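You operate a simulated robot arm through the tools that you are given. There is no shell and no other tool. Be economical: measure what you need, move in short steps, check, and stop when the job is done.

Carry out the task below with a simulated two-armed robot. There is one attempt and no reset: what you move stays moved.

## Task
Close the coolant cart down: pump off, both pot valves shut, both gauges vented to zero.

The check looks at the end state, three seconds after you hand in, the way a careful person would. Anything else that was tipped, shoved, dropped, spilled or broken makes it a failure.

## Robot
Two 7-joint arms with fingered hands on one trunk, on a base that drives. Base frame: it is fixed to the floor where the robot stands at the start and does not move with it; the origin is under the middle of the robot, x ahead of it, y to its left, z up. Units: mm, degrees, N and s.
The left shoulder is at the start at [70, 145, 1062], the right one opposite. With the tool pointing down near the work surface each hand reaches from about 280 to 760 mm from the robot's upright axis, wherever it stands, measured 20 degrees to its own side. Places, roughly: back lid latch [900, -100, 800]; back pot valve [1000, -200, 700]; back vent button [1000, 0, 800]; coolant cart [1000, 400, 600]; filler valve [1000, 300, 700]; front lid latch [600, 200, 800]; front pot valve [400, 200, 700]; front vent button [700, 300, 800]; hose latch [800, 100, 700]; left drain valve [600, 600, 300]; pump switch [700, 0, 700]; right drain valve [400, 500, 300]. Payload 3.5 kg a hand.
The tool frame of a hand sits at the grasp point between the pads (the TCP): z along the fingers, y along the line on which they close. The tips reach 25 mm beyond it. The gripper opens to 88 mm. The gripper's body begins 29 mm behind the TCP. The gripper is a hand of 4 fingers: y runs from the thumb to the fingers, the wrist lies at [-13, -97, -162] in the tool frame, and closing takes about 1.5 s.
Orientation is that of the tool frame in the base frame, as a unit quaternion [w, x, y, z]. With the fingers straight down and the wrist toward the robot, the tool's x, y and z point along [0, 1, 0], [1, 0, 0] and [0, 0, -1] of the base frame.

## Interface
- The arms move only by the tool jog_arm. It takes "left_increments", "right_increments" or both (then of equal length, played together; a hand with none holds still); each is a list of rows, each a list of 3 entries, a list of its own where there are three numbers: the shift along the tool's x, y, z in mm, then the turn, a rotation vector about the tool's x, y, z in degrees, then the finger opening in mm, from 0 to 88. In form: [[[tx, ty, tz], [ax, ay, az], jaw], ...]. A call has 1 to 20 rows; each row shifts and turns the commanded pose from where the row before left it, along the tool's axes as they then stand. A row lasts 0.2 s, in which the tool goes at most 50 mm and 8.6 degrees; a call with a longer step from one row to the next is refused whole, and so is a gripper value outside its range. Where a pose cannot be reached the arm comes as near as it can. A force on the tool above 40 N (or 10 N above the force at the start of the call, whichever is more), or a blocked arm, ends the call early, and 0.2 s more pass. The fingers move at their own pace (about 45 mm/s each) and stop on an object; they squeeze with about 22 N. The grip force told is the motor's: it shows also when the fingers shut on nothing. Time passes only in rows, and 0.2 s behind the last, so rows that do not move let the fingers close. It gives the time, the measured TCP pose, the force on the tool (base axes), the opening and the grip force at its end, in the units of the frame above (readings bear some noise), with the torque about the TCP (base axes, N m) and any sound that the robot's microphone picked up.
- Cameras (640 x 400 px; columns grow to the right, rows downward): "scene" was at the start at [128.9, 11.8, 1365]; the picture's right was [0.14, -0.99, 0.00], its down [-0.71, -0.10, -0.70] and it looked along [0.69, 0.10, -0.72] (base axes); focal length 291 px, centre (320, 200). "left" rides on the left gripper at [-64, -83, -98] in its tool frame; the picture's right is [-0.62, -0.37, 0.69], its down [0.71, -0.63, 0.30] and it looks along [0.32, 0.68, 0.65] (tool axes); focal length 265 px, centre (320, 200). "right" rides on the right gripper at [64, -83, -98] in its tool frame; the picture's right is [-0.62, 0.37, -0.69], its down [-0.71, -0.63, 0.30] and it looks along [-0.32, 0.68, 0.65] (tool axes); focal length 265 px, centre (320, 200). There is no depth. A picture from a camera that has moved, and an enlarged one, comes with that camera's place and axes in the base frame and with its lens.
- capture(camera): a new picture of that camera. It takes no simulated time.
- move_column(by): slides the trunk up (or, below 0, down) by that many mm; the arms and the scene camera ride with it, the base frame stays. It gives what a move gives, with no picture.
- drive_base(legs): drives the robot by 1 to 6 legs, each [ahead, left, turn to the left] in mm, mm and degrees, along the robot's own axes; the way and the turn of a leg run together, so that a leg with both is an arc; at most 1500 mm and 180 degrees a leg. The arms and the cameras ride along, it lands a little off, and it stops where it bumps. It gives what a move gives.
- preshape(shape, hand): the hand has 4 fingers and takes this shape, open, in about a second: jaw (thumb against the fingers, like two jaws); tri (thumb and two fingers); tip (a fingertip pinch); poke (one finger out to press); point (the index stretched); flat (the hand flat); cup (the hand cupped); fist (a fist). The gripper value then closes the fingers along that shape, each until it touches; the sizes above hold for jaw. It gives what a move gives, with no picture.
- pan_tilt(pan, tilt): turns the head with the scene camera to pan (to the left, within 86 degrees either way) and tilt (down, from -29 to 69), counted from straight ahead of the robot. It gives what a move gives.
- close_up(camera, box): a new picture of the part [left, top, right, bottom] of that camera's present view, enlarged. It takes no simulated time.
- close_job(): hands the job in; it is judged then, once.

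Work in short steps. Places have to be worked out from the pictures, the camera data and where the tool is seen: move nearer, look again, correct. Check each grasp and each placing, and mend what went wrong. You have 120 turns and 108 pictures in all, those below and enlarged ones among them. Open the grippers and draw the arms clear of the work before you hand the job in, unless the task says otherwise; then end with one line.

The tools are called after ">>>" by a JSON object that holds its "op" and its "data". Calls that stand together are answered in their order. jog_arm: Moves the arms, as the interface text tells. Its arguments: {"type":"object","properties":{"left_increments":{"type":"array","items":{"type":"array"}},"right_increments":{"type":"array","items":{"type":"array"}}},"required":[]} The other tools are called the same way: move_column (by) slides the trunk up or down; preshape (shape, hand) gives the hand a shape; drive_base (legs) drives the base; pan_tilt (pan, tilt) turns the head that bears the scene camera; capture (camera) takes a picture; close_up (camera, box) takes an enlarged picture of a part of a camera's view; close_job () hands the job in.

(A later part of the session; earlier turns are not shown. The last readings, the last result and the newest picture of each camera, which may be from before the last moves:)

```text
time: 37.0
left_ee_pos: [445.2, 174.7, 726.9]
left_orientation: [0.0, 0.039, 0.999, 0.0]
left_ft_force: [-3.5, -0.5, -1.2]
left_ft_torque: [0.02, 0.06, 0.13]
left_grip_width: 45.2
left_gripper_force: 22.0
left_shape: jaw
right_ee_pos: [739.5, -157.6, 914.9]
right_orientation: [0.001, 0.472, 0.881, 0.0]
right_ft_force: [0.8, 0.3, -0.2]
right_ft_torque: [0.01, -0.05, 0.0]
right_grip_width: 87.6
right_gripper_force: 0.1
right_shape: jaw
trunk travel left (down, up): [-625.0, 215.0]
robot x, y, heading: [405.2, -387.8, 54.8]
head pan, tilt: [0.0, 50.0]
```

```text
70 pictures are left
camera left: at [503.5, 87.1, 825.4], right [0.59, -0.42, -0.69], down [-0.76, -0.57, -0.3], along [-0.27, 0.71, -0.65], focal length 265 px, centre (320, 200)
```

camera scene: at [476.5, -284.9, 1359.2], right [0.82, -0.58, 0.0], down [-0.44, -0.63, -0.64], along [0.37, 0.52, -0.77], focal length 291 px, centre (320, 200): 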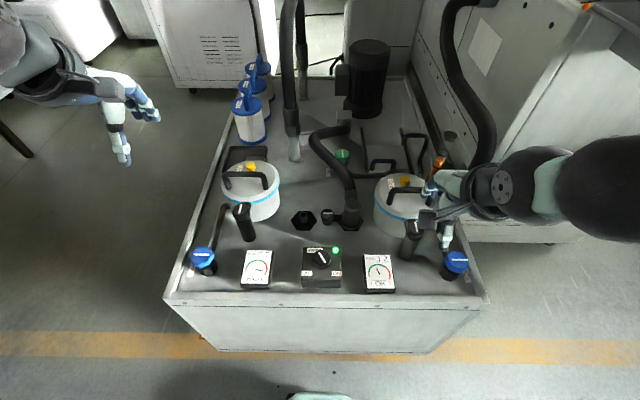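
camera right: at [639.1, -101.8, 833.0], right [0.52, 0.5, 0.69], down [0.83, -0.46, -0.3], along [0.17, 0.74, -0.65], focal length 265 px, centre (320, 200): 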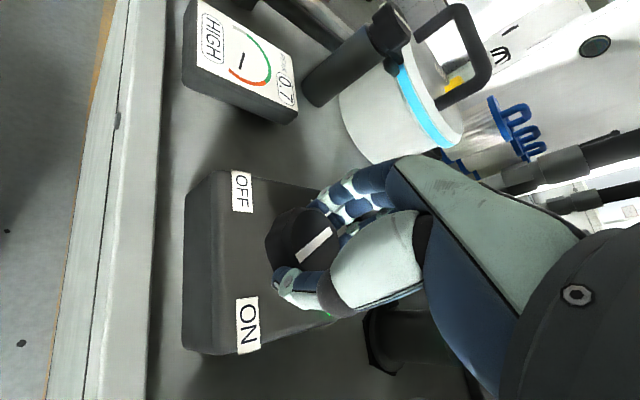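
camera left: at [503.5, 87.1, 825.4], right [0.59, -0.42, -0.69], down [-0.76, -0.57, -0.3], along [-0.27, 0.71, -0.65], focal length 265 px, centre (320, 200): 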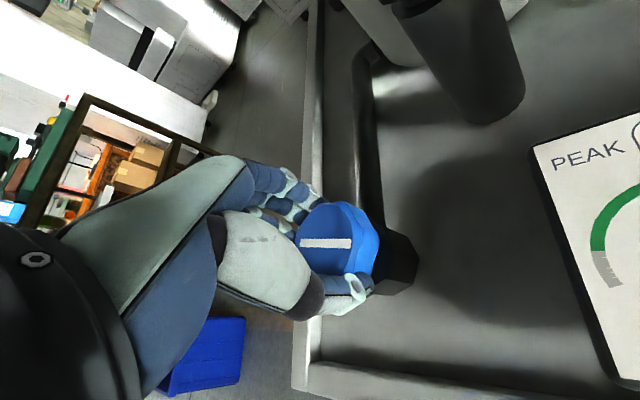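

The knob turns freely clockwise, so it is not at a clockwise stop. I turn on to its end and then watch whether the front gauge holds, to tell shut from open.

>>> {"op": "jog_arm", "data": {"left_increments": [[[0, 0, 0], [0, 0, 8], 30], [[0, 0, 0], [0, 0, 8], 30], [[0, 0, 0], [0, 0, 8], 30], [[0, 0, 0], [0, 0, 8], 30], [[0, 0, 0], [0, 0, 8], 30], [[0, 0, 0], [0, 0, 8], 30], [[0, 0, 0], [0, 0, 8], 30]]}}

>>> {"op": "capture", "data": {"camera": "left"}}

>>> {"op": "close_up", "data": {"camera": "scene", "box": [180, 150, 500, 350]}}

```text
time: 38.6
left_ee_pos: [445.6, 176.6, 728.3]
left_orientation: [-0.001, 0.503, 0.864, 0.0]
left_ft_force: [-12.2, 0.6, -0.4]
left_ft_torque: [-0.01, 0.23, 0.13]
left_grip_width: 44.3
left_gripper_force: 21.7
left_shape: jaw
right_ee_pos: [738.6, -156.9, 915.3]
right_orientation: [0.001, 0.472, 0.882, 0.0]
right_ft_force: [0.8, 0.2, 0.3]
right_ft_torque: [0.05, 0.01, -0.04]
right_grip_width: 87.5
right_gripper_force: 0.1
right_shape: jaw
trunk travel left (down, up): [-625.0, 215.0]
robot x, y, heading: [405.0, -385.5, 54.9]
head pan, tilt: [0.0, 50.0]
```

```text
69 pictures are left
camera left: at [403.7, 78.9, 825.4], right [-0.02, -0.72, -0.69], down [-0.9, 0.31, -0.3], along [0.43, 0.62, -0.65], focal length 265 px, centre (320, 200)
```

left: 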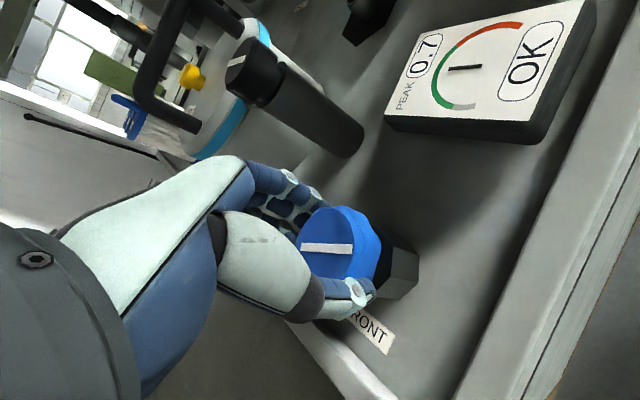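

```text
2.00 times, centred on (340, 250) of scene
camera zoom: at [474.4, -284.1, 1359.3], right [0.82, -0.58, 0.0], down [-0.44, -0.63, -0.64], along [0.37, 0.52, -0.77], focal length 582 px, centre (280, 100)
```

zoom: 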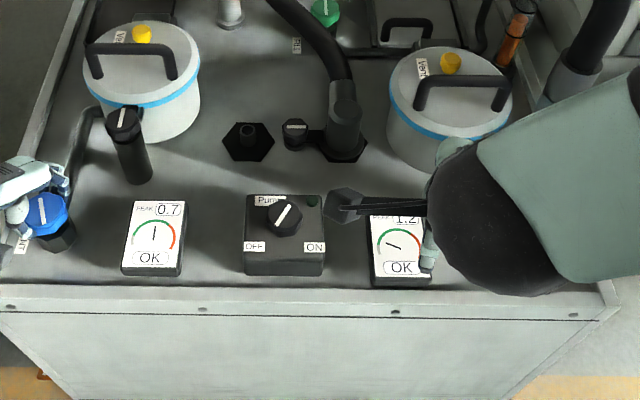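

It still follows after 70° in all. I turn the last 20° and watch for the stop.

>>> {"op": "jog_arm", "data": {"left_increments": [[[0, 0, 0], [0, 0, 7], 30], [[0, 0, 0], [0, 0, 7], 30], [[0, 0, 0], [0, 0, 6], 30]]}}

>>> {"op": "capture", "data": {"camera": "left"}}

>>> {"op": "close_up", "data": {"camera": "scene", "box": [180, 200, 420, 300]}}

```text
time: 39.4
left_ee_pos: [445.8, 175.8, 727.0]
left_orientation: [0.0, 0.644, 0.765, 0.0]
left_ft_force: [-13.6, 4.1, 2.4]
left_ft_torque: [0.07, 0.36, 0.13]
left_grip_width: 44.2
left_gripper_force: 20.8
left_shape: jaw
right_ee_pos: [738.2, -157.5, 914.6]
right_orientation: [0.001, 0.473, 0.881, -0.001]
right_ft_force: [0.4, 0.1, -0.6]
right_ft_torque: [0.0, 0.0, 0.01]
right_grip_width: 87.7
right_gripper_force: 0.1
right_shape: jaw
trunk travel left (down, up): [-625.0, 215.0]
robot x, y, heading: [405.9, -384.6, 54.9]
head pan, tilt: [0.0, 50.0]
```

```text
67 pictures are left
camera left: at [373.0, 98.5, 825.1], right [-0.26, -0.67, -0.69], down [-0.74, 0.6, -0.3], along [0.62, 0.44, -0.65], focal length 265 px, centre (320, 200)
```

left: 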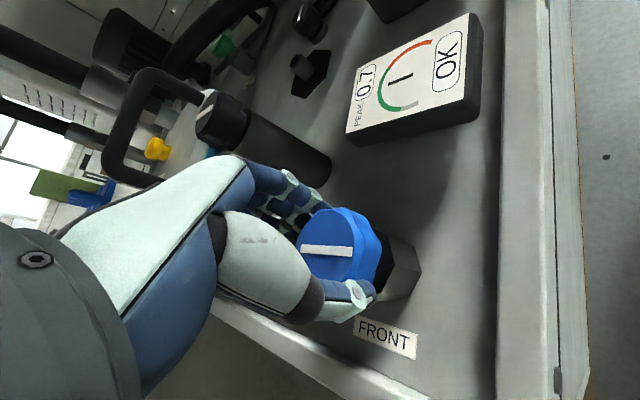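

```text
2.67 times, centred on (300, 250) of scene
camera zoom: at [474.3, -284.1, 1359.4], right [0.82, -0.58, 0.0], down [-0.44, -0.63, -0.64], along [0.37, 0.52, -0.77], focal length 776 px, centre (373, 67)
```

zoom: 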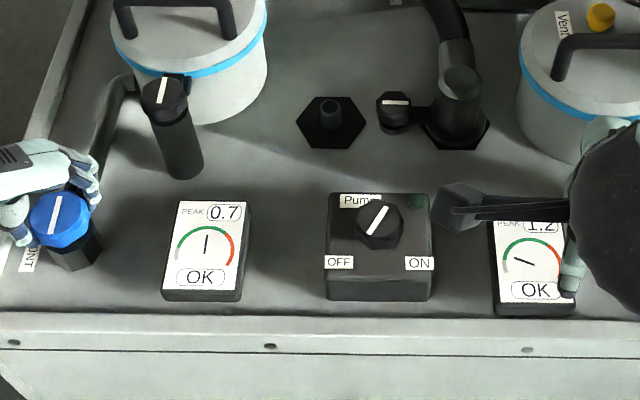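

The bar is now parallel to the pipe. I wait about 3 s to compare how the two needles fall.

>>> {"op": "jog_arm", "data": {"left_increments": [[[0, 0, 0], [0, 0, 0], 30], [[0, 0, 0], [0, 0, 0], 30], [[0, 0, 0], [0, 0, 0], 30], [[0, 0, 0], [0, 0, 0], 30], [[0, 0, 0], [0, 0, 0], 30], [[0, 0, 0], [0, 0, 0], 30], [[0, 0, 0], [0, 0, 0], 30], [[0, 0, 0], [0, 0, 0], 30], [[0, 0, 0], [0, 0, 0], 30], [[0, 0, 0], [0, 0, 0], 30], [[0, 0, 0], [0, 0, 0], 30], [[0, 0, 0], [0, 0, 0], 30], [[0, 0, 0], [0, 0, 0], 30], [[0, 0, 0], [0, 0, 0], 30]]}}

>>> {"op": "close_up", "data": {"camera": "scene", "box": [180, 200, 420, 300]}}

```text
time: 42.4
left_ee_pos: [444.2, 174.0, 725.7]
left_orientation: [0.0, 0.645, 0.764, 0.0]
left_ft_force: [-13.9, 3.9, 2.9]
left_ft_torque: [0.06, 0.35, 0.12]
left_grip_width: 44.1
left_gripper_force: 21.8
left_shape: jaw
right_ee_pos: [738.7, -157.8, 914.3]
right_orientation: [0.0, 0.472, 0.881, -0.001]
right_ft_force: [1.1, -0.1, -0.7]
right_ft_torque: [-0.02, 0.02, 0.0]
right_grip_width: 87.3
right_gripper_force: 0.0
right_shape: jaw
trunk travel left (down, up): [-625.0, 215.0]
robot x, y, heading: [404.1, -389.0, 54.8]
head pan, tilt: [0.0, 50.0]
```

```text
2.67 times, centred on (300, 250) of scene
camera zoom: at [474.3, -284.3, 1359.3], right [0.82, -0.58, 0.0], down [-0.44, -0.63, -0.64], along [0.37, 0.52, -0.77], focal length 776 px, centre (373, 67)
```

zoom: 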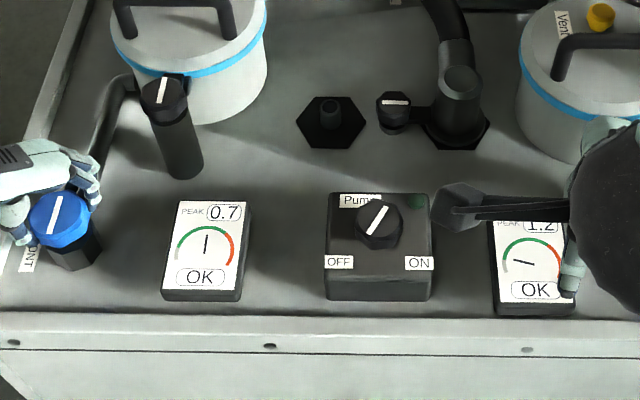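

The front needle froze while the back one kept falling, so bar parallel to pipe is SHUT here. I nudge further clockwise to make sure it is on its stop.

>>> {"op": "jog_arm", "data": {"left_increments": [[[0, 0, 0], [0, 0, 5], 30], [[0, 0, 0], [0, 0, 5], 30], [[0, 0, 0], [0, 0, 5], 30]]}}

>>> {"op": "close_up", "data": {"camera": "left", "box": [240, 160, 480, 360]}}

```text
time: 43.2
left_ee_pos: [446.2, 175.0, 726.4]
left_orientation: [0.002, 0.74, 0.672, 0.0]
left_ft_force: [-11.5, 0.5, 1.5]
left_ft_torque: [0.08, 0.26, 0.16]
left_grip_width: 43.1
left_gripper_force: 22.2
left_shape: jaw
right_ee_pos: [738.6, -157.5, 914.5]
right_orientation: [0.0, 0.473, 0.881, 0.0]
right_ft_force: [-0.1, -0.1, 0.6]
right_ft_torque: [0.01, 0.03, -0.02]
right_grip_width: 87.6
right_gripper_force: 0.1
right_shape: jaw
trunk travel left (down, up): [-625.0, 215.0]
robot x, y, heading: [403.6, -389.9, 54.6]
head pan, tilt: [0.0, 50.0]
```

```text
2.00 times, centred on (360, 260) of left
camera zoom: at [356.3, 118.9, 825.5], right [-0.42, -0.58, -0.69], down [-0.56, 0.77, -0.31], along [0.71, 0.26, -0.65], focal length 531 px, centre (240, 80)
```

zoom: 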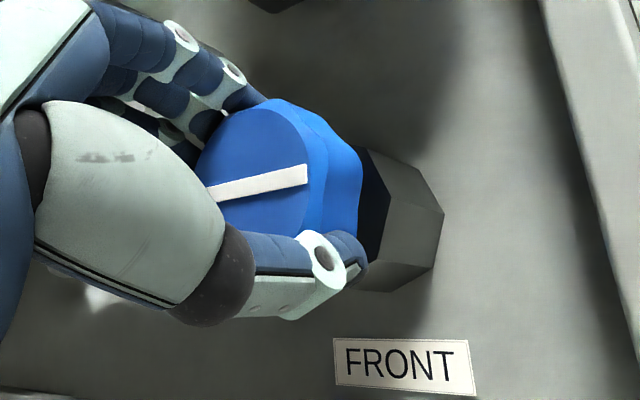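

The knob slipped in the grip, so it is on its stop. I open the left hand and lift it clear.

>>> {"op": "jog_arm", "data": {"left_increments": [[[0, 0, 0], [0, 0, 0], 60], [[0, 0, 0], [0, 0, 0], 88], [[0, 0, 0], [0, 0, 0], 88], [[0, 0, 0], [0, 0, 0], 88], [[0, 0, 0], [0, 0, 0], 88], [[0, 0, -15], [0, 0, 0], 88], [[0, 0, -30], [0, 0, 0], 88], [[0, 0, -40], [0, 0, 0], 88], [[0, 0, -40], [0, 0, 0], 88], [[0, 0, -40], [0, 0, -7], 88], [[0, 0, -40], [0, 0, -8], 88], [[0, 0, 0], [0, 0, -8], 88], [[0, 0, 0], [0, 0, -8], 88], [[0, 0, 0], [0, 0, -8], 88], [[0, 0, 0], [0, 0, -8], 88], [[0, 0, 0], [0, 0, -8], 88]]}}

>>> {"op": "close_up", "data": {"camera": "scene", "box": [180, 140, 500, 340]}}

```text
time: 46.6
left_ee_pos: [447.4, 175.2, 933.6]
left_orientation: [0.0, 0.344, 0.939, 0.001]
left_ft_force: [-0.3, -0.3, -0.5]
left_ft_torque: [0.01, 0.02, 0.02]
left_grip_width: 87.8
left_gripper_force: 0.0
left_shape: jaw
right_ee_pos: [740.9, -159.0, 914.5]
right_orientation: [-0.001, 0.473, 0.881, 0.0]
right_ft_force: [-1.2, -0.6, 0.3]
right_ft_torque: [0.0, 0.03, 0.01]
right_grip_width: 87.6
right_gripper_force: 0.0
right_shape: jaw
trunk travel left (down, up): [-625.0, 215.0]
robot x, y, heading: [404.0, -389.8, 54.6]
head pan, tilt: [0.0, 50.0]
```

```text
2.00 times, centred on (340, 240) of scene
camera zoom: at [477.5, -285.4, 1359.2], right [0.82, -0.58, 0.0], down [-0.44, -0.62, -0.64], along [0.37, 0.52, -0.77], focal length 582 px, centre (280, 120)
```

zoom: 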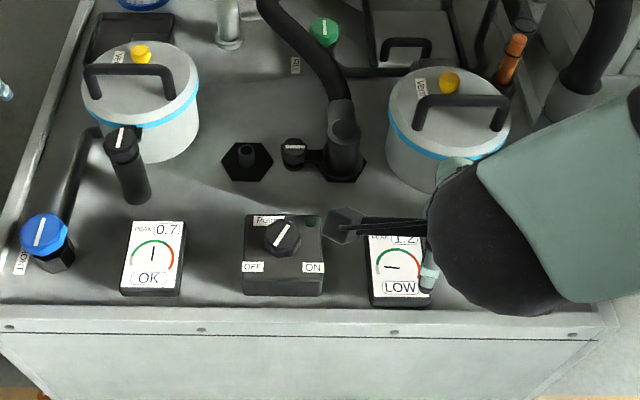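

The front valve's bar lies along its pipe and the front gauge holds. Next is the back valve, at roughly [952,-203]. I turn the right hand and move it over there, staying high.

>>> {"op": "jog_arm", "data": {"right_increments": [[[0, 0, 0], [0, 0, -8], 88], [[0, 0, 0], [0, 0, -8], 88], [[0, 0, 0], [0, 0, -8], 88], [[0, 0, 0], [0, 0, -8], 88], [[0, 0, 0], [0, 0, -8], 88], [[0, 0, 0], [0, 0, -8], 88], [[0, 0, 0], [0, 0, -8], 88], [[0, 0, 0], [0, 0, -4], 88], [[-35, -9, 0], [0, 0, 0], 88], [[-35, -9, 0], [0, 0, 0], 88], [[-35, -9, 0], [0, 0, 0], 88], [[-35, -10, 0], [0, 0, 0], 88], [[-35, -10, 0], [0, 0, 0], 88], [[-33, -10, 0], [0, 0, 0], 88], [[0, 0, 30], [0, 0, 0], 88], [[0, 0, 30], [0, 0, 0], 88], [[0, 0, 25], [0, 0, 0], 88]]}}

>>> {"op": "capture", "data": {"camera": "right"}}

>>> {"op": "close_up", "data": {"camera": "scene", "box": [320, 140, 500, 300]}}

```text
time: 50.2
left_ee_pos: [447.4, 176.0, 934.3]
left_orientation: [0.001, 0.344, 0.939, -0.001]
left_ft_force: [-0.1, 0.4, 0.6]
left_ft_torque: [-0.01, 0.01, 0.01]
left_grip_width: 87.4
left_gripper_force: 0.0
left_shape: jaw
right_ee_pos: [954.9, -190.9, 830.9]
right_orientation: [0.0, -0.033, 0.999, 0.0]
right_ft_force: [-0.2, -0.5, 0.2]
right_ft_torque: [0.0, -0.02, 0.02]
right_grip_width: 87.6
right_gripper_force: 0.1
right_shape: jaw
right hand out of reach, approached as far as the arm can: row 1, 2
trunk travel left (down, up): [-625.0, 215.0]
robot x, y, heading: [407.4, -385.1, 54.5]
head pan, tilt: [0.0, 50.0]
```

```text
62 pictures are left
camera right: at [895.9, -278.0, 929.0], right [0.6, 0.41, 0.69], down [0.75, -0.58, -0.3], along [0.28, 0.7, -0.65], focal length 265 px, centre (320, 200)
```

right: 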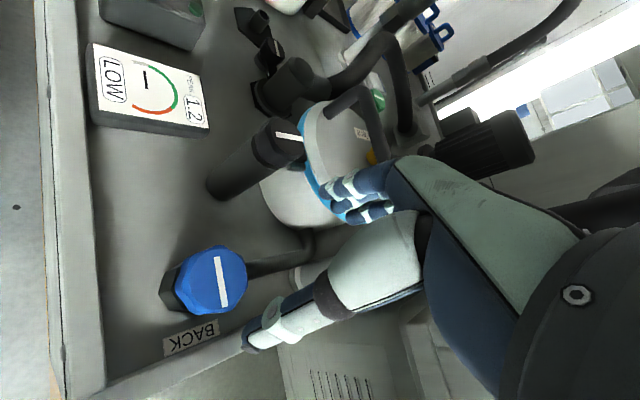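

```text
2.50 times, centred on (410, 220) of scene
camera zoom: at [477.5, -284.4, 1359.2], right [0.82, -0.58, 0.0], down [-0.44, -0.62, -0.64], along [0.37, 0.52, -0.77], focal length 728 px, centre (95, 150)
```

zoom: 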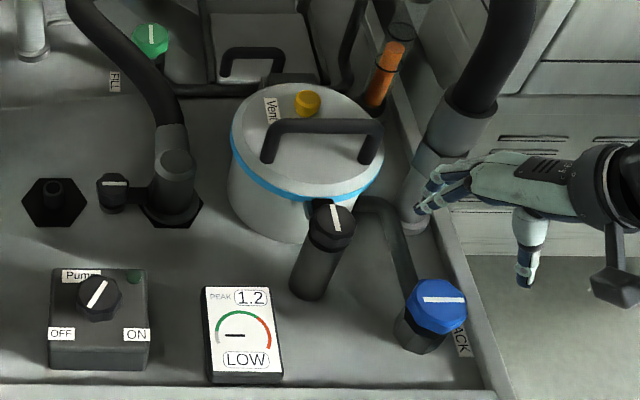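

The knob is at about [954,-201]. I correct by 10 mm and lower to z≈750 for a check.

>>> {"op": "jog_arm", "data": {"right_increments": [[[1.7, -10, 0], [0, 0, 0], 88], [[0, 0, 25], [0, 0, 0], 88], [[0, 0, 25], [0, 0, 0], 88], [[0, 0, 20], [0, 0, 0], 88], [[0, 0, 11], [0, 0, 0], 88]]}}

>>> {"op": "capture", "data": {"camera": "right"}}

>>> {"op": "close_up", "data": {"camera": "scene", "box": [340, 160, 500, 300]}}

```text
time: 51.4
left_ee_pos: [447.8, 174.2, 933.6]
left_orientation: [0.0, 0.345, 0.939, 0.0]
left_ft_force: [0.1, 0.4, -0.3]
left_ft_torque: [0.03, 0.01, -0.01]
left_grip_width: 87.7
left_gripper_force: 0.1
left_shape: jaw
right_ee_pos: [953.0, -200.8, 750.7]
right_orientation: [-0.001, -0.032, 0.999, 0.0]
right_ft_force: [0.1, -0.2, 0.1]
right_ft_torque: [0.02, 0.01, 0.01]
right_grip_width: 87.5
right_gripper_force: 0.0
right_shape: jaw
trunk travel left (down, up): [-625.0, 215.0]
robot x, y, heading: [403.4, -391.4, 54.7]
head pan, tilt: [0.0, 50.0]
```

```text
60 pictures are left
camera right: at [894.5, -288.2, 848.3], right [0.6, 0.41, 0.69], down [0.75, -0.58, -0.3], along [0.28, 0.7, -0.65], focal length 265 px, centre (320, 200)
```

right: 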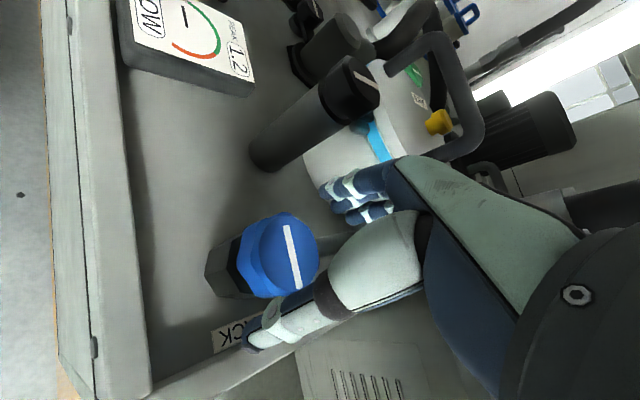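

```text
2.86 times, centred on (420, 230) of scene
camera zoom: at [477.2, -284.4, 1359.2], right [0.82, -0.58, 0.0], down [-0.44, -0.63, -0.64], along [0.37, 0.52, -0.77], focal length 832 px, centre (34, 114)
```

zoom: 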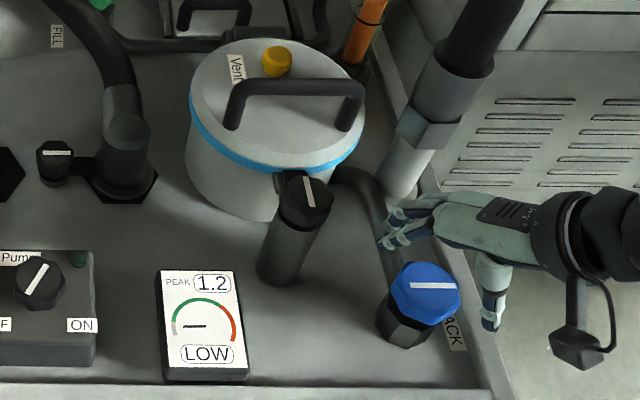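

The hand is well centred on the knob. I go down the last 23 mm and close.

>>> {"op": "jog_arm", "data": {"right_increments": [[[0, 0, 12], [0, 0, 0], 88], [[0, 0, 11], [0, 0, 0], 88], [[0, 0, 0], [0, 0, 0], 70], [[0, 0, 0], [0, 0, 0], 50], [[0, 0, 0], [0, 0, 0], 30], [[0, 0, 0], [0, 0, 0], 30], [[0, 0, 0], [0, 0, 0], 30], [[0, 0, 0], [0, 0, 0], 30]]}}

>>> {"op": "capture", "data": {"camera": "right"}}

```text
time: 53.2
left_ee_pos: [447.4, 175.5, 932.3]
left_orientation: [0.0, 0.344, 0.939, 0.0]
left_ft_force: [0.3, 1.1, 0.3]
left_ft_torque: [0.01, -0.01, -0.01]
left_grip_width: 87.4
left_gripper_force: 0.1
left_shape: jaw
right_ee_pos: [953.4, -201.5, 727.0]
right_orientation: [0.0, -0.031, 1.0, 0.0]
right_ft_force: [0.3, -2.2, 0.3]
right_ft_torque: [-0.01, -0.03, -0.02]
right_grip_width: 45.1
right_gripper_force: 21.4
right_shape: jaw
trunk travel left (down, up): [-625.0, 215.0]
robot x, y, heading: [407.9, -386.6, 54.7]
head pan, tilt: [0.0, 50.0]
```

```text
58 pictures are left
camera right: at [894.4, -288.7, 825.2], right [0.6, 0.41, 0.69], down [0.75, -0.58, -0.3], along [0.28, 0.7, -0.65], focal length 265 px, centre (320, 200)
```

right: 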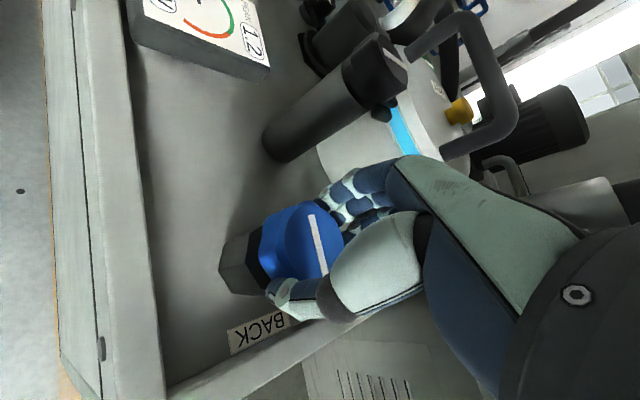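

The back knob is gripped. I turn it 40° clockwise and check it.

>>> {"op": "jog_arm", "data": {"right_increments": [[[0, 0, 0], [0, 0, 6], 30], [[0, 0, 0], [0, 0, 6], 30], [[0, 0, 0], [0, 0, 7], 30], [[0, 0, 0], [0, 0, 7], 30], [[0, 0, 0], [0, 0, 7], 30], [[0, 0, 0], [0, 0, 7], 30]]}}

>>> {"op": "close_up", "data": {"camera": "right", "box": [180, 140, 440, 340]}}

```text
time: 54.6
left_ee_pos: [445.6, 176.3, 933.2]
left_orientation: [0.001, 0.345, 0.939, 0.0]
left_ft_force: [0.1, -0.9, -1.5]
left_ft_torque: [-0.03, 0.02, 0.02]
left_grip_width: 87.5
left_gripper_force: 0.0
left_shape: jaw
right_ee_pos: [953.7, -201.0, 726.8]
right_orientation: [0.0, 0.313, 0.95, 0.0]
right_ft_force: [-4.3, 0.0, -1.3]
right_ft_torque: [0.01, 0.11, 0.07]
right_grip_width: 44.9
right_gripper_force: 22.3
right_shape: jaw
trunk travel left (down, up): [-625.0, 215.0]
robot x, y, heading: [403.8, -393.2, 54.7]
head pan, tilt: [0.0, 50.0]
```

```text
2.00 times, centred on (310, 240) of right
camera zoom: at [851.2, -229.4, 825.3], right [0.72, -0.07, 0.69], down [0.2, -0.93, -0.3], along [0.67, 0.36, -0.65], focal length 531 px, centre (340, 120)
```

zoom: 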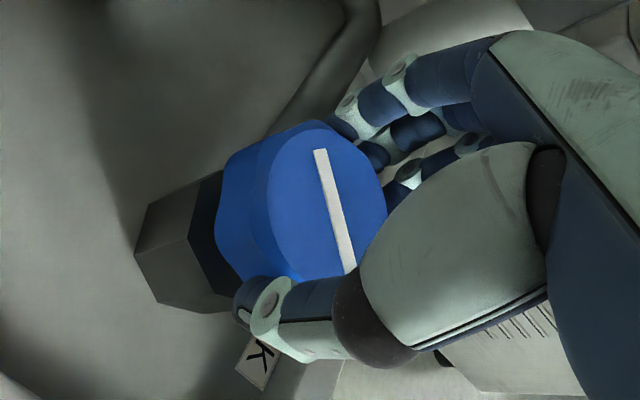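

The knob is following. I continue about 60° more to reach and feel the stop.

>>> {"op": "jog_arm", "data": {"right_increments": [[[0, 0, 0], [0, 0, 7], 30], [[0, 0, 0], [0, 0, 7], 30], [[0, 0, 0], [0, 0, 7], 30], [[0, 0, 0], [0, 0, 7], 30], [[0, 0, 0], [0, 0, 7], 30], [[0, 0, 0], [0, 0, 7], 30], [[0, 0, 0], [0, 0, 7], 30], [[0, 0, 0], [0, 0, 5], 30]]}}

>>> {"op": "close_up", "data": {"camera": "right", "box": [180, 140, 440, 340]}}

>>> {"op": "close_up", "data": {"camera": "scene", "box": [340, 160, 500, 300]}}

```text
time: 56.4
left_ee_pos: [445.4, 176.2, 931.7]
left_orientation: [0.001, 0.344, 0.939, 0.0]
left_ft_force: [-0.5, -0.5, 0.6]
left_ft_torque: [-0.01, 0.0, -0.02]
left_grip_width: 87.5
left_gripper_force: 0.0
left_shape: jaw
right_ee_pos: [952.7, -198.5, 726.4]
right_orientation: [0.0, 0.71, 0.705, 0.001]
right_ft_force: [-6.5, 5.7, -0.2]
right_ft_torque: [0.08, 0.08, 0.22]
right_grip_width: 44.5
right_gripper_force: 21.4
right_shape: jaw
trunk travel left (down, up): [-625.0, 215.0]
robot x, y, heading: [405.9, -391.3, 54.8]
head pan, tilt: [0.0, 50.0]
```

```text
2.00 times, centred on (310, 240) of right
camera zoom: at [869.6, -134.1, 825.3], right [0.36, -0.62, 0.69], down [-0.64, -0.71, -0.31], along [0.68, -0.33, -0.65], focal length 531 px, centre (340, 120)
```

zoom: 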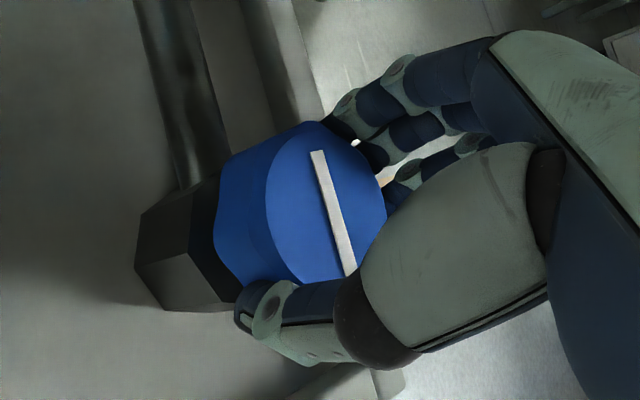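

```text
2.86 times, centred on (420, 230) of scene
camera zoom: at [475.9, -283.0, 1359.1], right [0.82, -0.58, 0.0], down [-0.44, -0.63, -0.64], along [0.37, 0.52, -0.77], focal length 832 px, centre (34, 114)
```

zoom: 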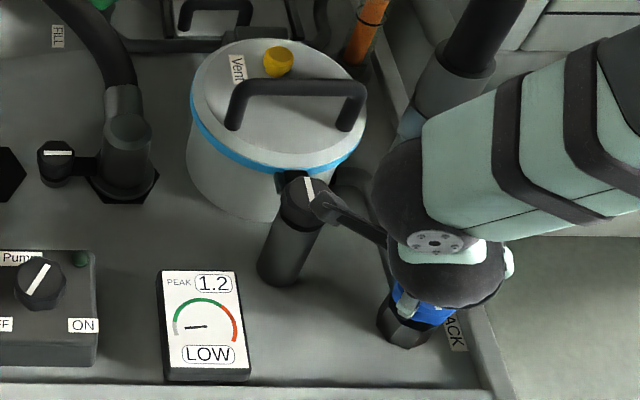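

About 94° is done and the torque is rising. I turn another 8° to confirm the stop; the camera stalk clears the latch cap (top about 778).

>>> {"op": "jog_arm", "data": {"right_increments": [[[0, 0, 0], [0, 0, 4], 30], [[0, 0, 0], [0, 0, 4], 30]]}}

>>> {"op": "close_up", "data": {"camera": "right", "box": [180, 140, 440, 340]}}

```text
time: 57.0
left_ee_pos: [446.5, 177.4, 931.5]
left_orientation: [0.001, 0.345, 0.938, 0.0]
left_ft_force: [-0.7, -0.7, -0.5]
left_ft_torque: [0.01, 0.05, 0.02]
left_grip_width: 87.8
left_gripper_force: 0.0
left_shape: jaw
right_ee_pos: [952.7, -198.1, 726.3]
right_orientation: [0.0, 0.756, 0.654, 0.0]
right_ft_force: [-7.3, 8.9, -2.4]
right_ft_torque: [0.17, 0.05, 0.34]
right_grip_width: 43.3
right_gripper_force: 21.9
right_shape: jaw
trunk travel left (down, up): [-625.0, 215.0]
robot x, y, heading: [403.0, -391.7, 54.7]
head pan, tilt: [0.0, 50.0]
```

```text
2.00 times, centred on (310, 240) of right
camera zoom: at [879.5, -122.8, 825.3], right [0.27, -0.67, 0.69], down [-0.73, -0.62, -0.31], along [0.63, -0.42, -0.65], focal length 531 px, centre (340, 120)
```

zoom: 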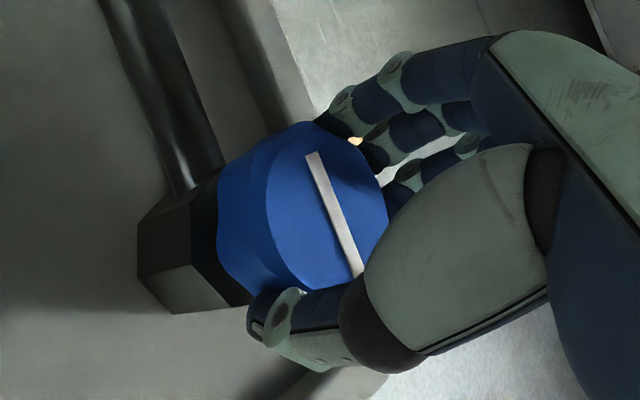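

The torque is 0.34 N m and the bar has begun to slip, so the valve is on its stop. I release, lift straight up and square the hand.

>>> {"op": "jog_arm", "data": {"right_increments": [[[0, 0, 0], [0, 0, 0], 60], [[0, 0, 0], [0, 0, 0], 88], [[0, 0, 0], [0, 0, 0], 88], [[0, 0, 0], [0, 0, 0], 88], [[0, 0, 0], [0, 0, 0], 88], [[0, 0, -15], [0, 0, 0], 88], [[0, 0, -30], [0, 0, 0], 88], [[0, 0, -40], [0, 0, 0], 88], [[0, 0, -40], [0, 0, 0], 88], [[0, 0, -40], [0, 0, -7], 88], [[0, 0, -30], [0, 0, -8], 88], [[0, 0, 0], [0, 0, -8], 88], [[0, 0, 0], [0, 0, -8], 88], [[0, 0, 0], [0, 0, -8], 88], [[0, 0, 0], [0, 0, -8], 88], [[0, 0, 0], [0, 0, -8], 88], [[0, 0, 0], [0, 0, -8], 88]]}}

>>> {"op": "preshape", "data": {"shape": "poke", "hand": "right"}}

>>> {"op": "preshape", "data": {"shape": "poke", "hand": "left"}}

>>> {"op": "capture", "data": {"camera": "right"}}

>>> {"op": "capture", "data": {"camera": "scene"}}

>>> {"op": "close_up", "data": {"camera": "scene", "box": [180, 140, 500, 340]}}

>>> {"op": "capture", "data": {"camera": "left"}}

```text
time: 60.6
left_ee_pos: [448.0, 174.7, 933.6]
left_orientation: [0.0, 0.344, 0.939, 0.0]
left_ft_force: [0.2, 1.1, 0.1]
left_ft_torque: [0.03, -0.02, 0.02]
left_grip_width: 87.4
left_gripper_force: 0.2
left_shape: jaw
right_ee_pos: [954.0, -200.6, 921.9]
right_orientation: [0.0, 0.302, 0.953, 0.0]
right_ft_force: [0.5, 0.1, -0.4]
right_ft_torque: [-0.01, 0.01, 0.0]
right_grip_width: 87.6
right_gripper_force: 0.0
right_shape: jaw
trunk travel left (down, up): [-625.0, 215.0]
robot x, y, heading: [404.8, -389.4, 54.7]
head pan, tilt: [0.0, 50.0]
```

```text
time: 61.5
left_ee_pos: [445.2, 175.9, 933.4]
left_orientation: [0.0, 0.344, 0.939, 0.0]
left_ft_force: [0.7, -0.1, -0.3]
left_ft_torque: [0.03, 0.03, 0.0]
left_grip_width: 87.7
left_gripper_force: 0.1
left_shape: jaw
right_ee_pos: [953.2, -201.4, 922.4]
right_orientation: [-0.001, 0.304, 0.953, 0.0]
right_ft_force: [0.0, 0.3, 0.2]
right_ft_torque: [-0.02, 0.03, 0.01]
right_grip_width: 0.0
right_gripper_force: 0.0
right_shape: poke
trunk travel left (down, up): [-625.0, 215.0]
robot x, y, heading: [403.0, -389.8, 54.8]
head pan, tilt: [0.0, 50.0]
```

```text
time: 62.4
left_ee_pos: [447.4, 175.9, 932.4]
left_orientation: [0.0, 0.344, 0.939, 0.0]
left_ft_force: [-0.9, -0.5, -0.1]
left_ft_torque: [-0.01, -0.04, 0.01]
left_grip_width: 0.2
left_gripper_force: 0.0
left_shape: poke
right_ee_pos: [952.8, -200.4, 921.3]
right_orientation: [0.0, 0.304, 0.953, 0.0]
right_ft_force: [0.6, -0.3, -0.2]
right_ft_torque: [-0.03, -0.01, -0.02]
right_grip_width: 0.0
right_gripper_force: 0.2
right_shape: poke
trunk travel left (down, up): [-625.0, 215.0]
robot x, y, heading: [405.4, -386.6, 54.6]
head pan, tilt: [0.0, 50.0]
```

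```text
53 pictures are left
camera right: at [852.5, -231.2, 1019.9], right [0.72, -0.06, 0.69], down [0.22, -0.93, -0.3], along [0.66, 0.37, -0.65], focal length 265 px, centre (320, 200)
```

right: 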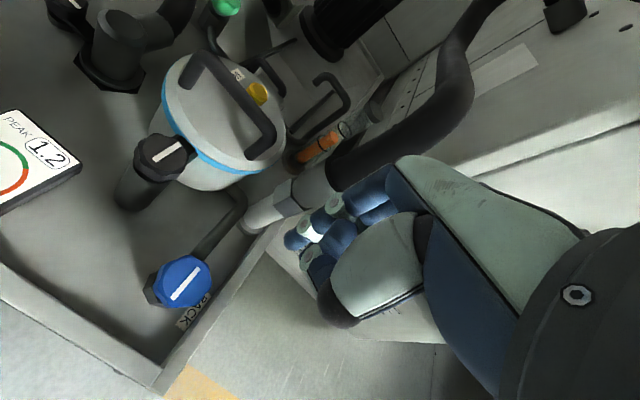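

```text
52 pictures are left
camera scene: at [476.9, -284.6, 1359.2], right [0.82, -0.58, 0.0], down [-0.44, -0.62, -0.64], along [0.37, 0.52, -0.77], focal length 291 px, centre (320, 200)
```

scene: 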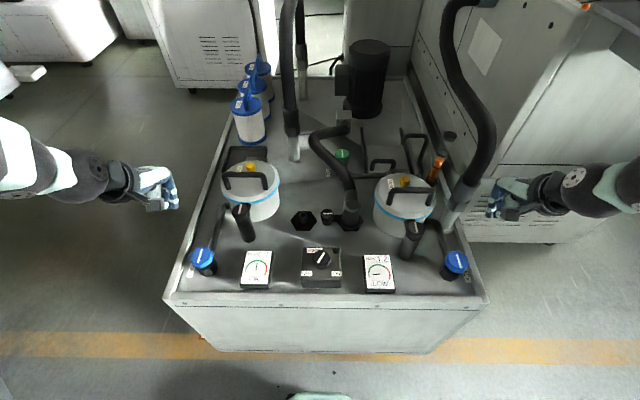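

```text
2.00 times, centred on (340, 240) of scene
camera zoom: at [476.9, -284.6, 1359.2], right [0.82, -0.58, 0.0], down [-0.44, -0.62, -0.64], along [0.37, 0.52, -0.77], focal length 582 px, centre (280, 120)
```

zoom: 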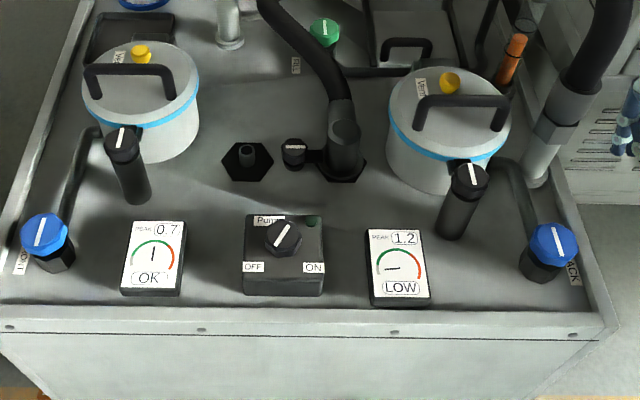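

```text
50 pictures are left
camera left: at [441.8, 70.4, 1030.7], right [0.23, -0.68, -0.69], down [-0.95, -0.02, -0.3], along [0.2, 0.73, -0.65], focal length 265 px, centre (320, 200)
```

left: 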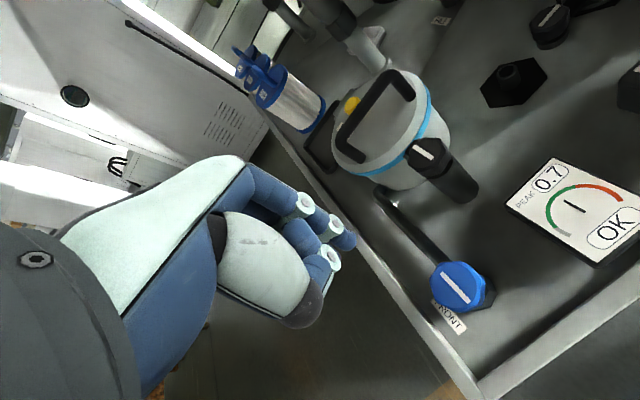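

Both valve bars now lie along their pipes and both gauges hold. I zoom on the poke hand to see which finger stands out.

>>> {"op": "close_up", "data": {"camera": "left", "box": [180, 140, 400, 340]}}

>>> {"op": "close_up", "data": {"camera": "scene", "box": [100, 150, 220, 230]}}

```text
2.00 times, centred on (290, 240) of left
camera zoom: at [441.8, 70.4, 1030.7], right [0.23, -0.68, -0.69], down [-0.95, -0.02, -0.3], along [0.2, 0.73, -0.65], focal length 531 px, centre (380, 120)
```

zoom: 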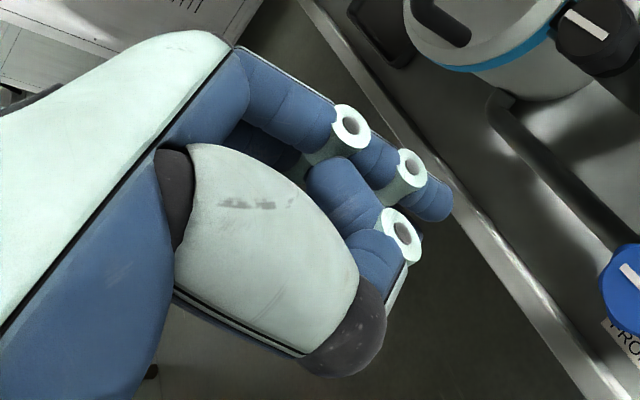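

```text
5.00 times, centred on (160, 190) of scene
camera zoom: at [476.9, -284.6, 1359.2], right [0.82, -0.58, 0.0], down [-0.44, -0.62, -0.64], along [0.37, 0.52, -0.77], focal length 1455 px, centre (1120, 250)
```

zoom: 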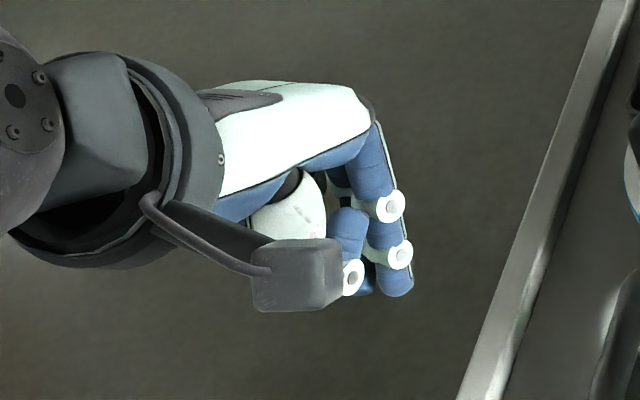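

The index tip sits at about [∓12,-12,+8] in the tool frames. The vents are slightly out of reach, so I draw the right hand back and up, away from the hose, then drive 90 mm nearer.

>>> {"op": "jog_arm", "data": {"right_increments": [[[0, -30, -15], [0, 0, 0], 0], [[0, -35, -15], [0, 0, 0], 0], [[0, -35, -15], [0, 0, 0], 0], [[0, -35, -15], [0, 0, 0], 0], [[0, -35, -15], [0, 0, 0], 0]]}}

>>> {"op": "drive_base", "data": {"legs": [[85, 0, 0]]}}

>>> {"op": "capture", "data": {"camera": "scene"}}

```text
time: 63.6
left_ee_pos: [445.8, 174.7, 933.8]
left_orientation: [-0.001, 0.345, 0.939, 0.0]
left_ft_force: [-0.2, -0.8, 0.7]
left_ft_torque: [-0.02, 0.01, 0.01]
left_grip_width: 0.0
left_gripper_force: 0.0
left_shape: poke
right_ee_pos: [873.8, -336.9, 1006.6]
right_orientation: [-0.001, 0.302, 0.953, -0.001]
right_ft_force: [-0.3, -0.3, -1.3]
right_ft_torque: [0.0, 0.0, -0.02]
right_grip_width: 0.1
right_gripper_force: 0.1
right_shape: poke
right hand out of reach, approached as far as the arm can: row 4, 5
trunk travel left (down, up): [-625.0, 215.0]
robot x, y, heading: [407.3, -391.2, 54.8]
head pan, tilt: [0.0, 50.0]
```

```text
time: 64.7
left_ee_pos: [495.0, 244.4, 932.6]
left_orientation: [0.0, 0.345, 0.939, 0.0]
left_ft_force: [0.3, 0.1, -0.7]
left_ft_torque: [0.02, 0.03, -0.02]
left_grip_width: 0.1
left_gripper_force: 0.0
left_shape: poke
right_ee_pos: [922.5, -268.4, 1005.2]
right_orientation: [0.0, 0.304, 0.953, -0.001]
right_ft_force: [0.3, 0.1, 0.3]
right_ft_torque: [0.0, 0.0, -0.05]
right_grip_width: 0.0
right_gripper_force: 0.0
right_shape: poke
trunk travel left (down, up): [-625.0, 215.0]
robot x, y, heading: [452.0, -317.1, 54.4]
head pan, tilt: [0.0, 50.0]
```

```text
47 pictures are left
camera scene: at [525.4, -216.4, 1359.3], right [0.82, -0.58, 0.0], down [-0.44, -0.62, -0.64], along [0.37, 0.52, -0.77], focal length 291 px, centre (320, 200)
```

scene: 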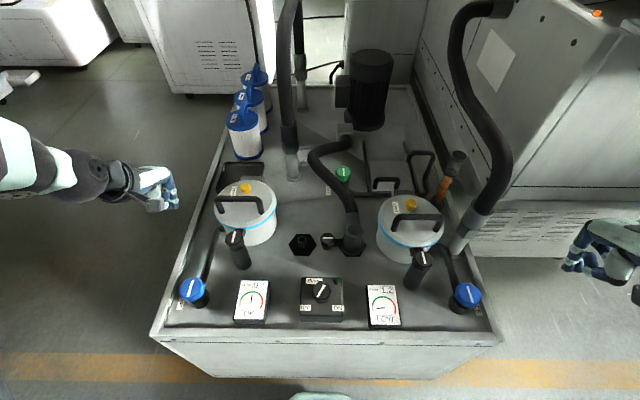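

The drive landed well. I bring the left index over the front vent, staying about 75 mm above it.

>>> {"op": "jog_arm", "data": {"left_increments": [[[-10, 32, 0], [0, 0, 0], 0], [[-10, 32, 0], [0, 0, 0], 0], [[-10, 32, 0], [0, 0, 0], 0], [[-10, 32, 0], [0, 0, 0], 0], [[-10, 32, 0], [0, 0, 0], 0], [[-11, 31, 0], [0, 0, 0], 0], [[0, 0, 25], [0, 0, 0], 0], [[0, 0, 25], [0, 0, 0], 0], [[0, 0, 20], [0, 0, 0], 0]]}}

>>> {"op": "capture", "data": {"camera": "left"}}

>>> {"op": "close_up", "data": {"camera": "scene", "box": [170, 140, 330, 260]}}

```text
time: 66.7
left_ee_pos: [666.9, 350.0, 862.5]
left_orientation: [0.0, 0.346, 0.938, 0.0]
left_ft_force: [-0.4, -0.3, 0.7]
left_ft_torque: [0.02, -0.01, 0.01]
left_grip_width: 0.0
left_gripper_force: 0.0
left_shape: poke
right_ee_pos: [923.4, -267.2, 1005.3]
right_orientation: [-0.001, 0.304, 0.953, 0.0]
right_ft_force: [0.3, 0.5, 0.4]
right_ft_torque: [-0.01, -0.01, 0.01]
right_grip_width: 0.1
right_gripper_force: 0.1
right_shape: poke
trunk travel left (down, up): [-625.0, 215.0]
robot x, y, heading: [456.1, -321.7, 54.6]
head pan, tilt: [0.0, 50.0]
```

```text
46 pictures are left
camera left: at [661.7, 244.8, 960.5], right [0.23, -0.68, -0.69], down [-0.95, -0.02, -0.3], along [0.2, 0.73, -0.65], focal length 265 px, centre (320, 200)
```

left: 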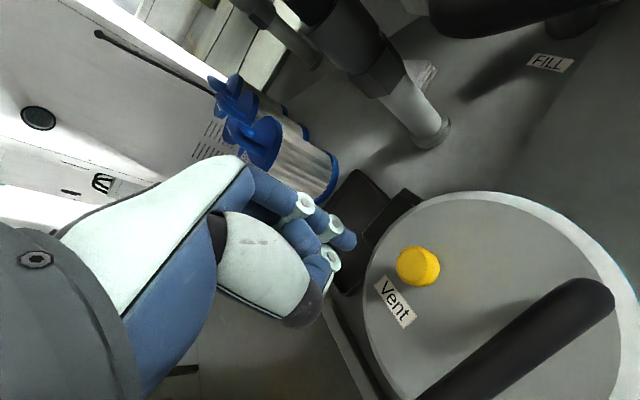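

```text
3.33 times, centred on (250, 200) of scene
camera zoom: at [525.9, -215.5, 1359.2], right [0.82, -0.58, 0.0], down [-0.44, -0.62, -0.64], along [0.37, 0.52, -0.77], focal length 970 px, centre (553, 200)
```

zoom: 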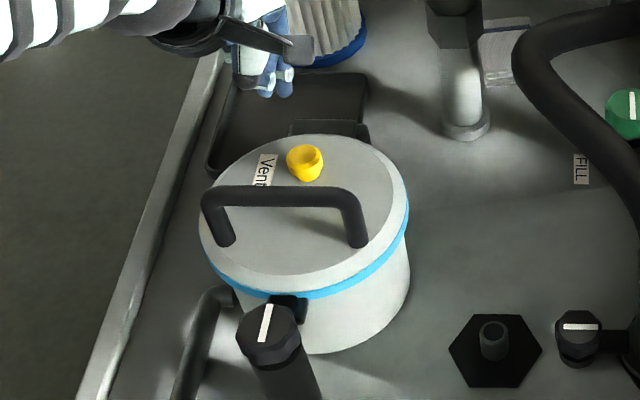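

The vent centre is at about [669.5,331] and the tip should be at about [670,333,855]. I lower 55 mm and check the alignment.

>>> {"op": "jog_arm", "data": {"left_increments": [[[-1, -1.5, 20], [0, 0, 0], 0], [[0, 0, 20], [0, 0, 0], 0], [[0, 0, 15], [0, 0, 0], 0]]}}

>>> {"op": "capture", "data": {"camera": "left"}}

>>> {"op": "close_up", "data": {"camera": "scene", "box": [200, 140, 300, 240]}}

```text
time: 67.5
left_ee_pos: [666.8, 348.1, 807.9]
left_orientation: [0.001, 0.346, 0.938, 0.0]
left_ft_force: [-0.2, 0.1, -0.4]
left_ft_torque: [0.03, 0.01, -0.01]
left_grip_width: 0.0
left_gripper_force: 0.1
left_shape: poke
right_ee_pos: [924.0, -267.0, 1005.6]
right_orientation: [-0.001, 0.304, 0.953, -0.001]
right_ft_force: [-0.2, 0.2, 0.0]
right_ft_torque: [-0.01, -0.04, 0.03]
right_grip_width: 0.0
right_gripper_force: 0.0
right_shape: poke
trunk travel left (down, up): [-625.0, 215.0]
robot x, y, heading: [455.3, -319.4, 54.4]
head pan, tilt: [0.0, 50.0]
```

```text
44 pictures are left
camera left: at [661.3, 243.2, 905.5], right [0.23, -0.68, -0.69], down [-0.95, -0.02, -0.31], along [0.2, 0.73, -0.65], focal length 265 px, centre (320, 200)
```

left: 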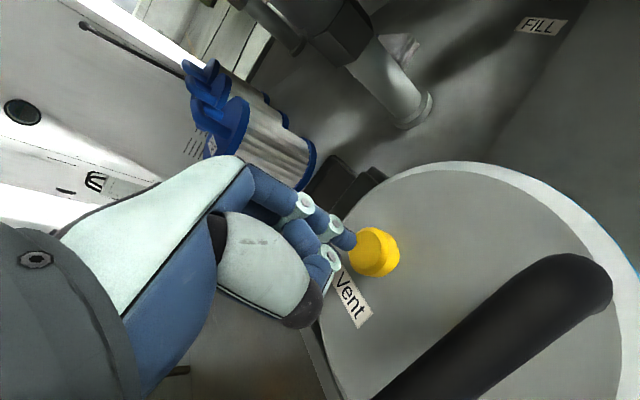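

```text
4.00 times, centred on (250, 190) of scene
camera zoom: at [525.7, -215.8, 1359.2], right [0.82, -0.58, 0.0], down [-0.44, -0.62, -0.64], along [0.37, 0.52, -0.77], focal length 1164 px, centre (600, 240)
```

zoom: 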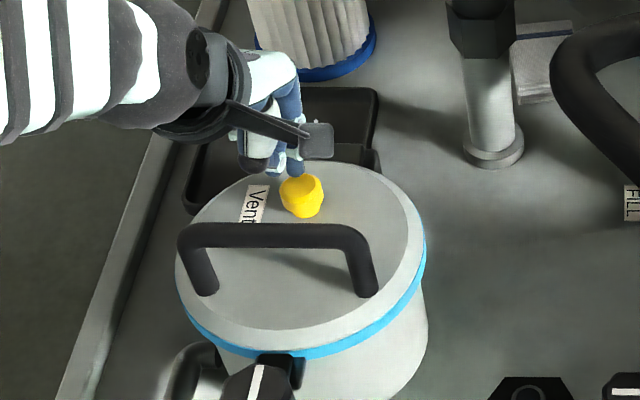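

The tip is within a few mm of the button's centre. I press down in small steps and watch the force.

>>> {"op": "jog_arm", "data": {"left_increments": [[[-1, 1, 6], [0, 0, 0], 0], [[0, 0, 6], [0, 0, 0], 0], [[0, 0, 4], [0, 0, 0], 0], [[0, 0, 4], [0, 0, 0], 0]]}}

>>> {"op": "capture", "data": {"camera": "left"}}

>>> {"op": "close_up", "data": {"camera": "scene", "box": [200, 150, 300, 330]}}

```text
time: 68.5
left_ee_pos: [667.5, 348.5, 797.6]
left_orientation: [0.002, 0.343, 0.939, 0.011]
left_ft_force: [0.6, 3.1, 33.1]
left_ft_torque: [0.02, -0.18, 0.01]
left_grip_width: 0.0
left_gripper_force: 0.0
left_shape: poke
right_ee_pos: [921.0, -271.6, 1008.8]
right_orientation: [-0.001, 0.304, 0.953, 0.002]
right_ft_force: [-0.3, -0.5, -0.3]
right_ft_torque: [-0.01, 0.02, -0.01]
right_grip_width: 0.0
right_gripper_force: 0.1
right_shape: poke
trunk travel left (down, up): [-625.0, 215.0]
robot x, y, heading: [453.7, -318.3, 54.6]
head pan, tilt: [0.0, 50.0]
heard: click
```

```text
42 pictures are left
camera left: at [662.0, 241.6, 894.1], right [0.24, -0.67, -0.7], down [-0.95, -0.01, -0.32], along [0.2, 0.74, -0.64], focal length 265 px, centre (320, 200)
```

left: 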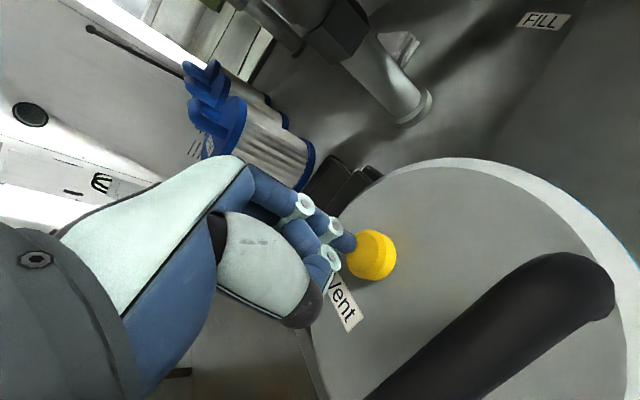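

```text
2.22 times, centred on (250, 240) of scene
camera zoom: at [523.3, -222.3, 1360.3], right [0.82, -0.58, 0.0], down [-0.44, -0.62, -0.65], along [0.37, 0.53, -0.76], focal length 647 px, centre (476, 111)
```

zoom: 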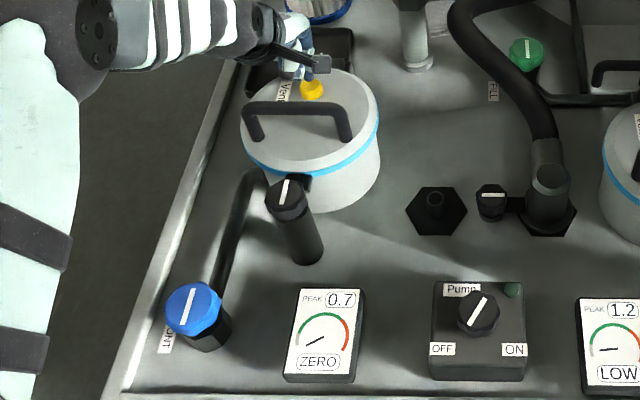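

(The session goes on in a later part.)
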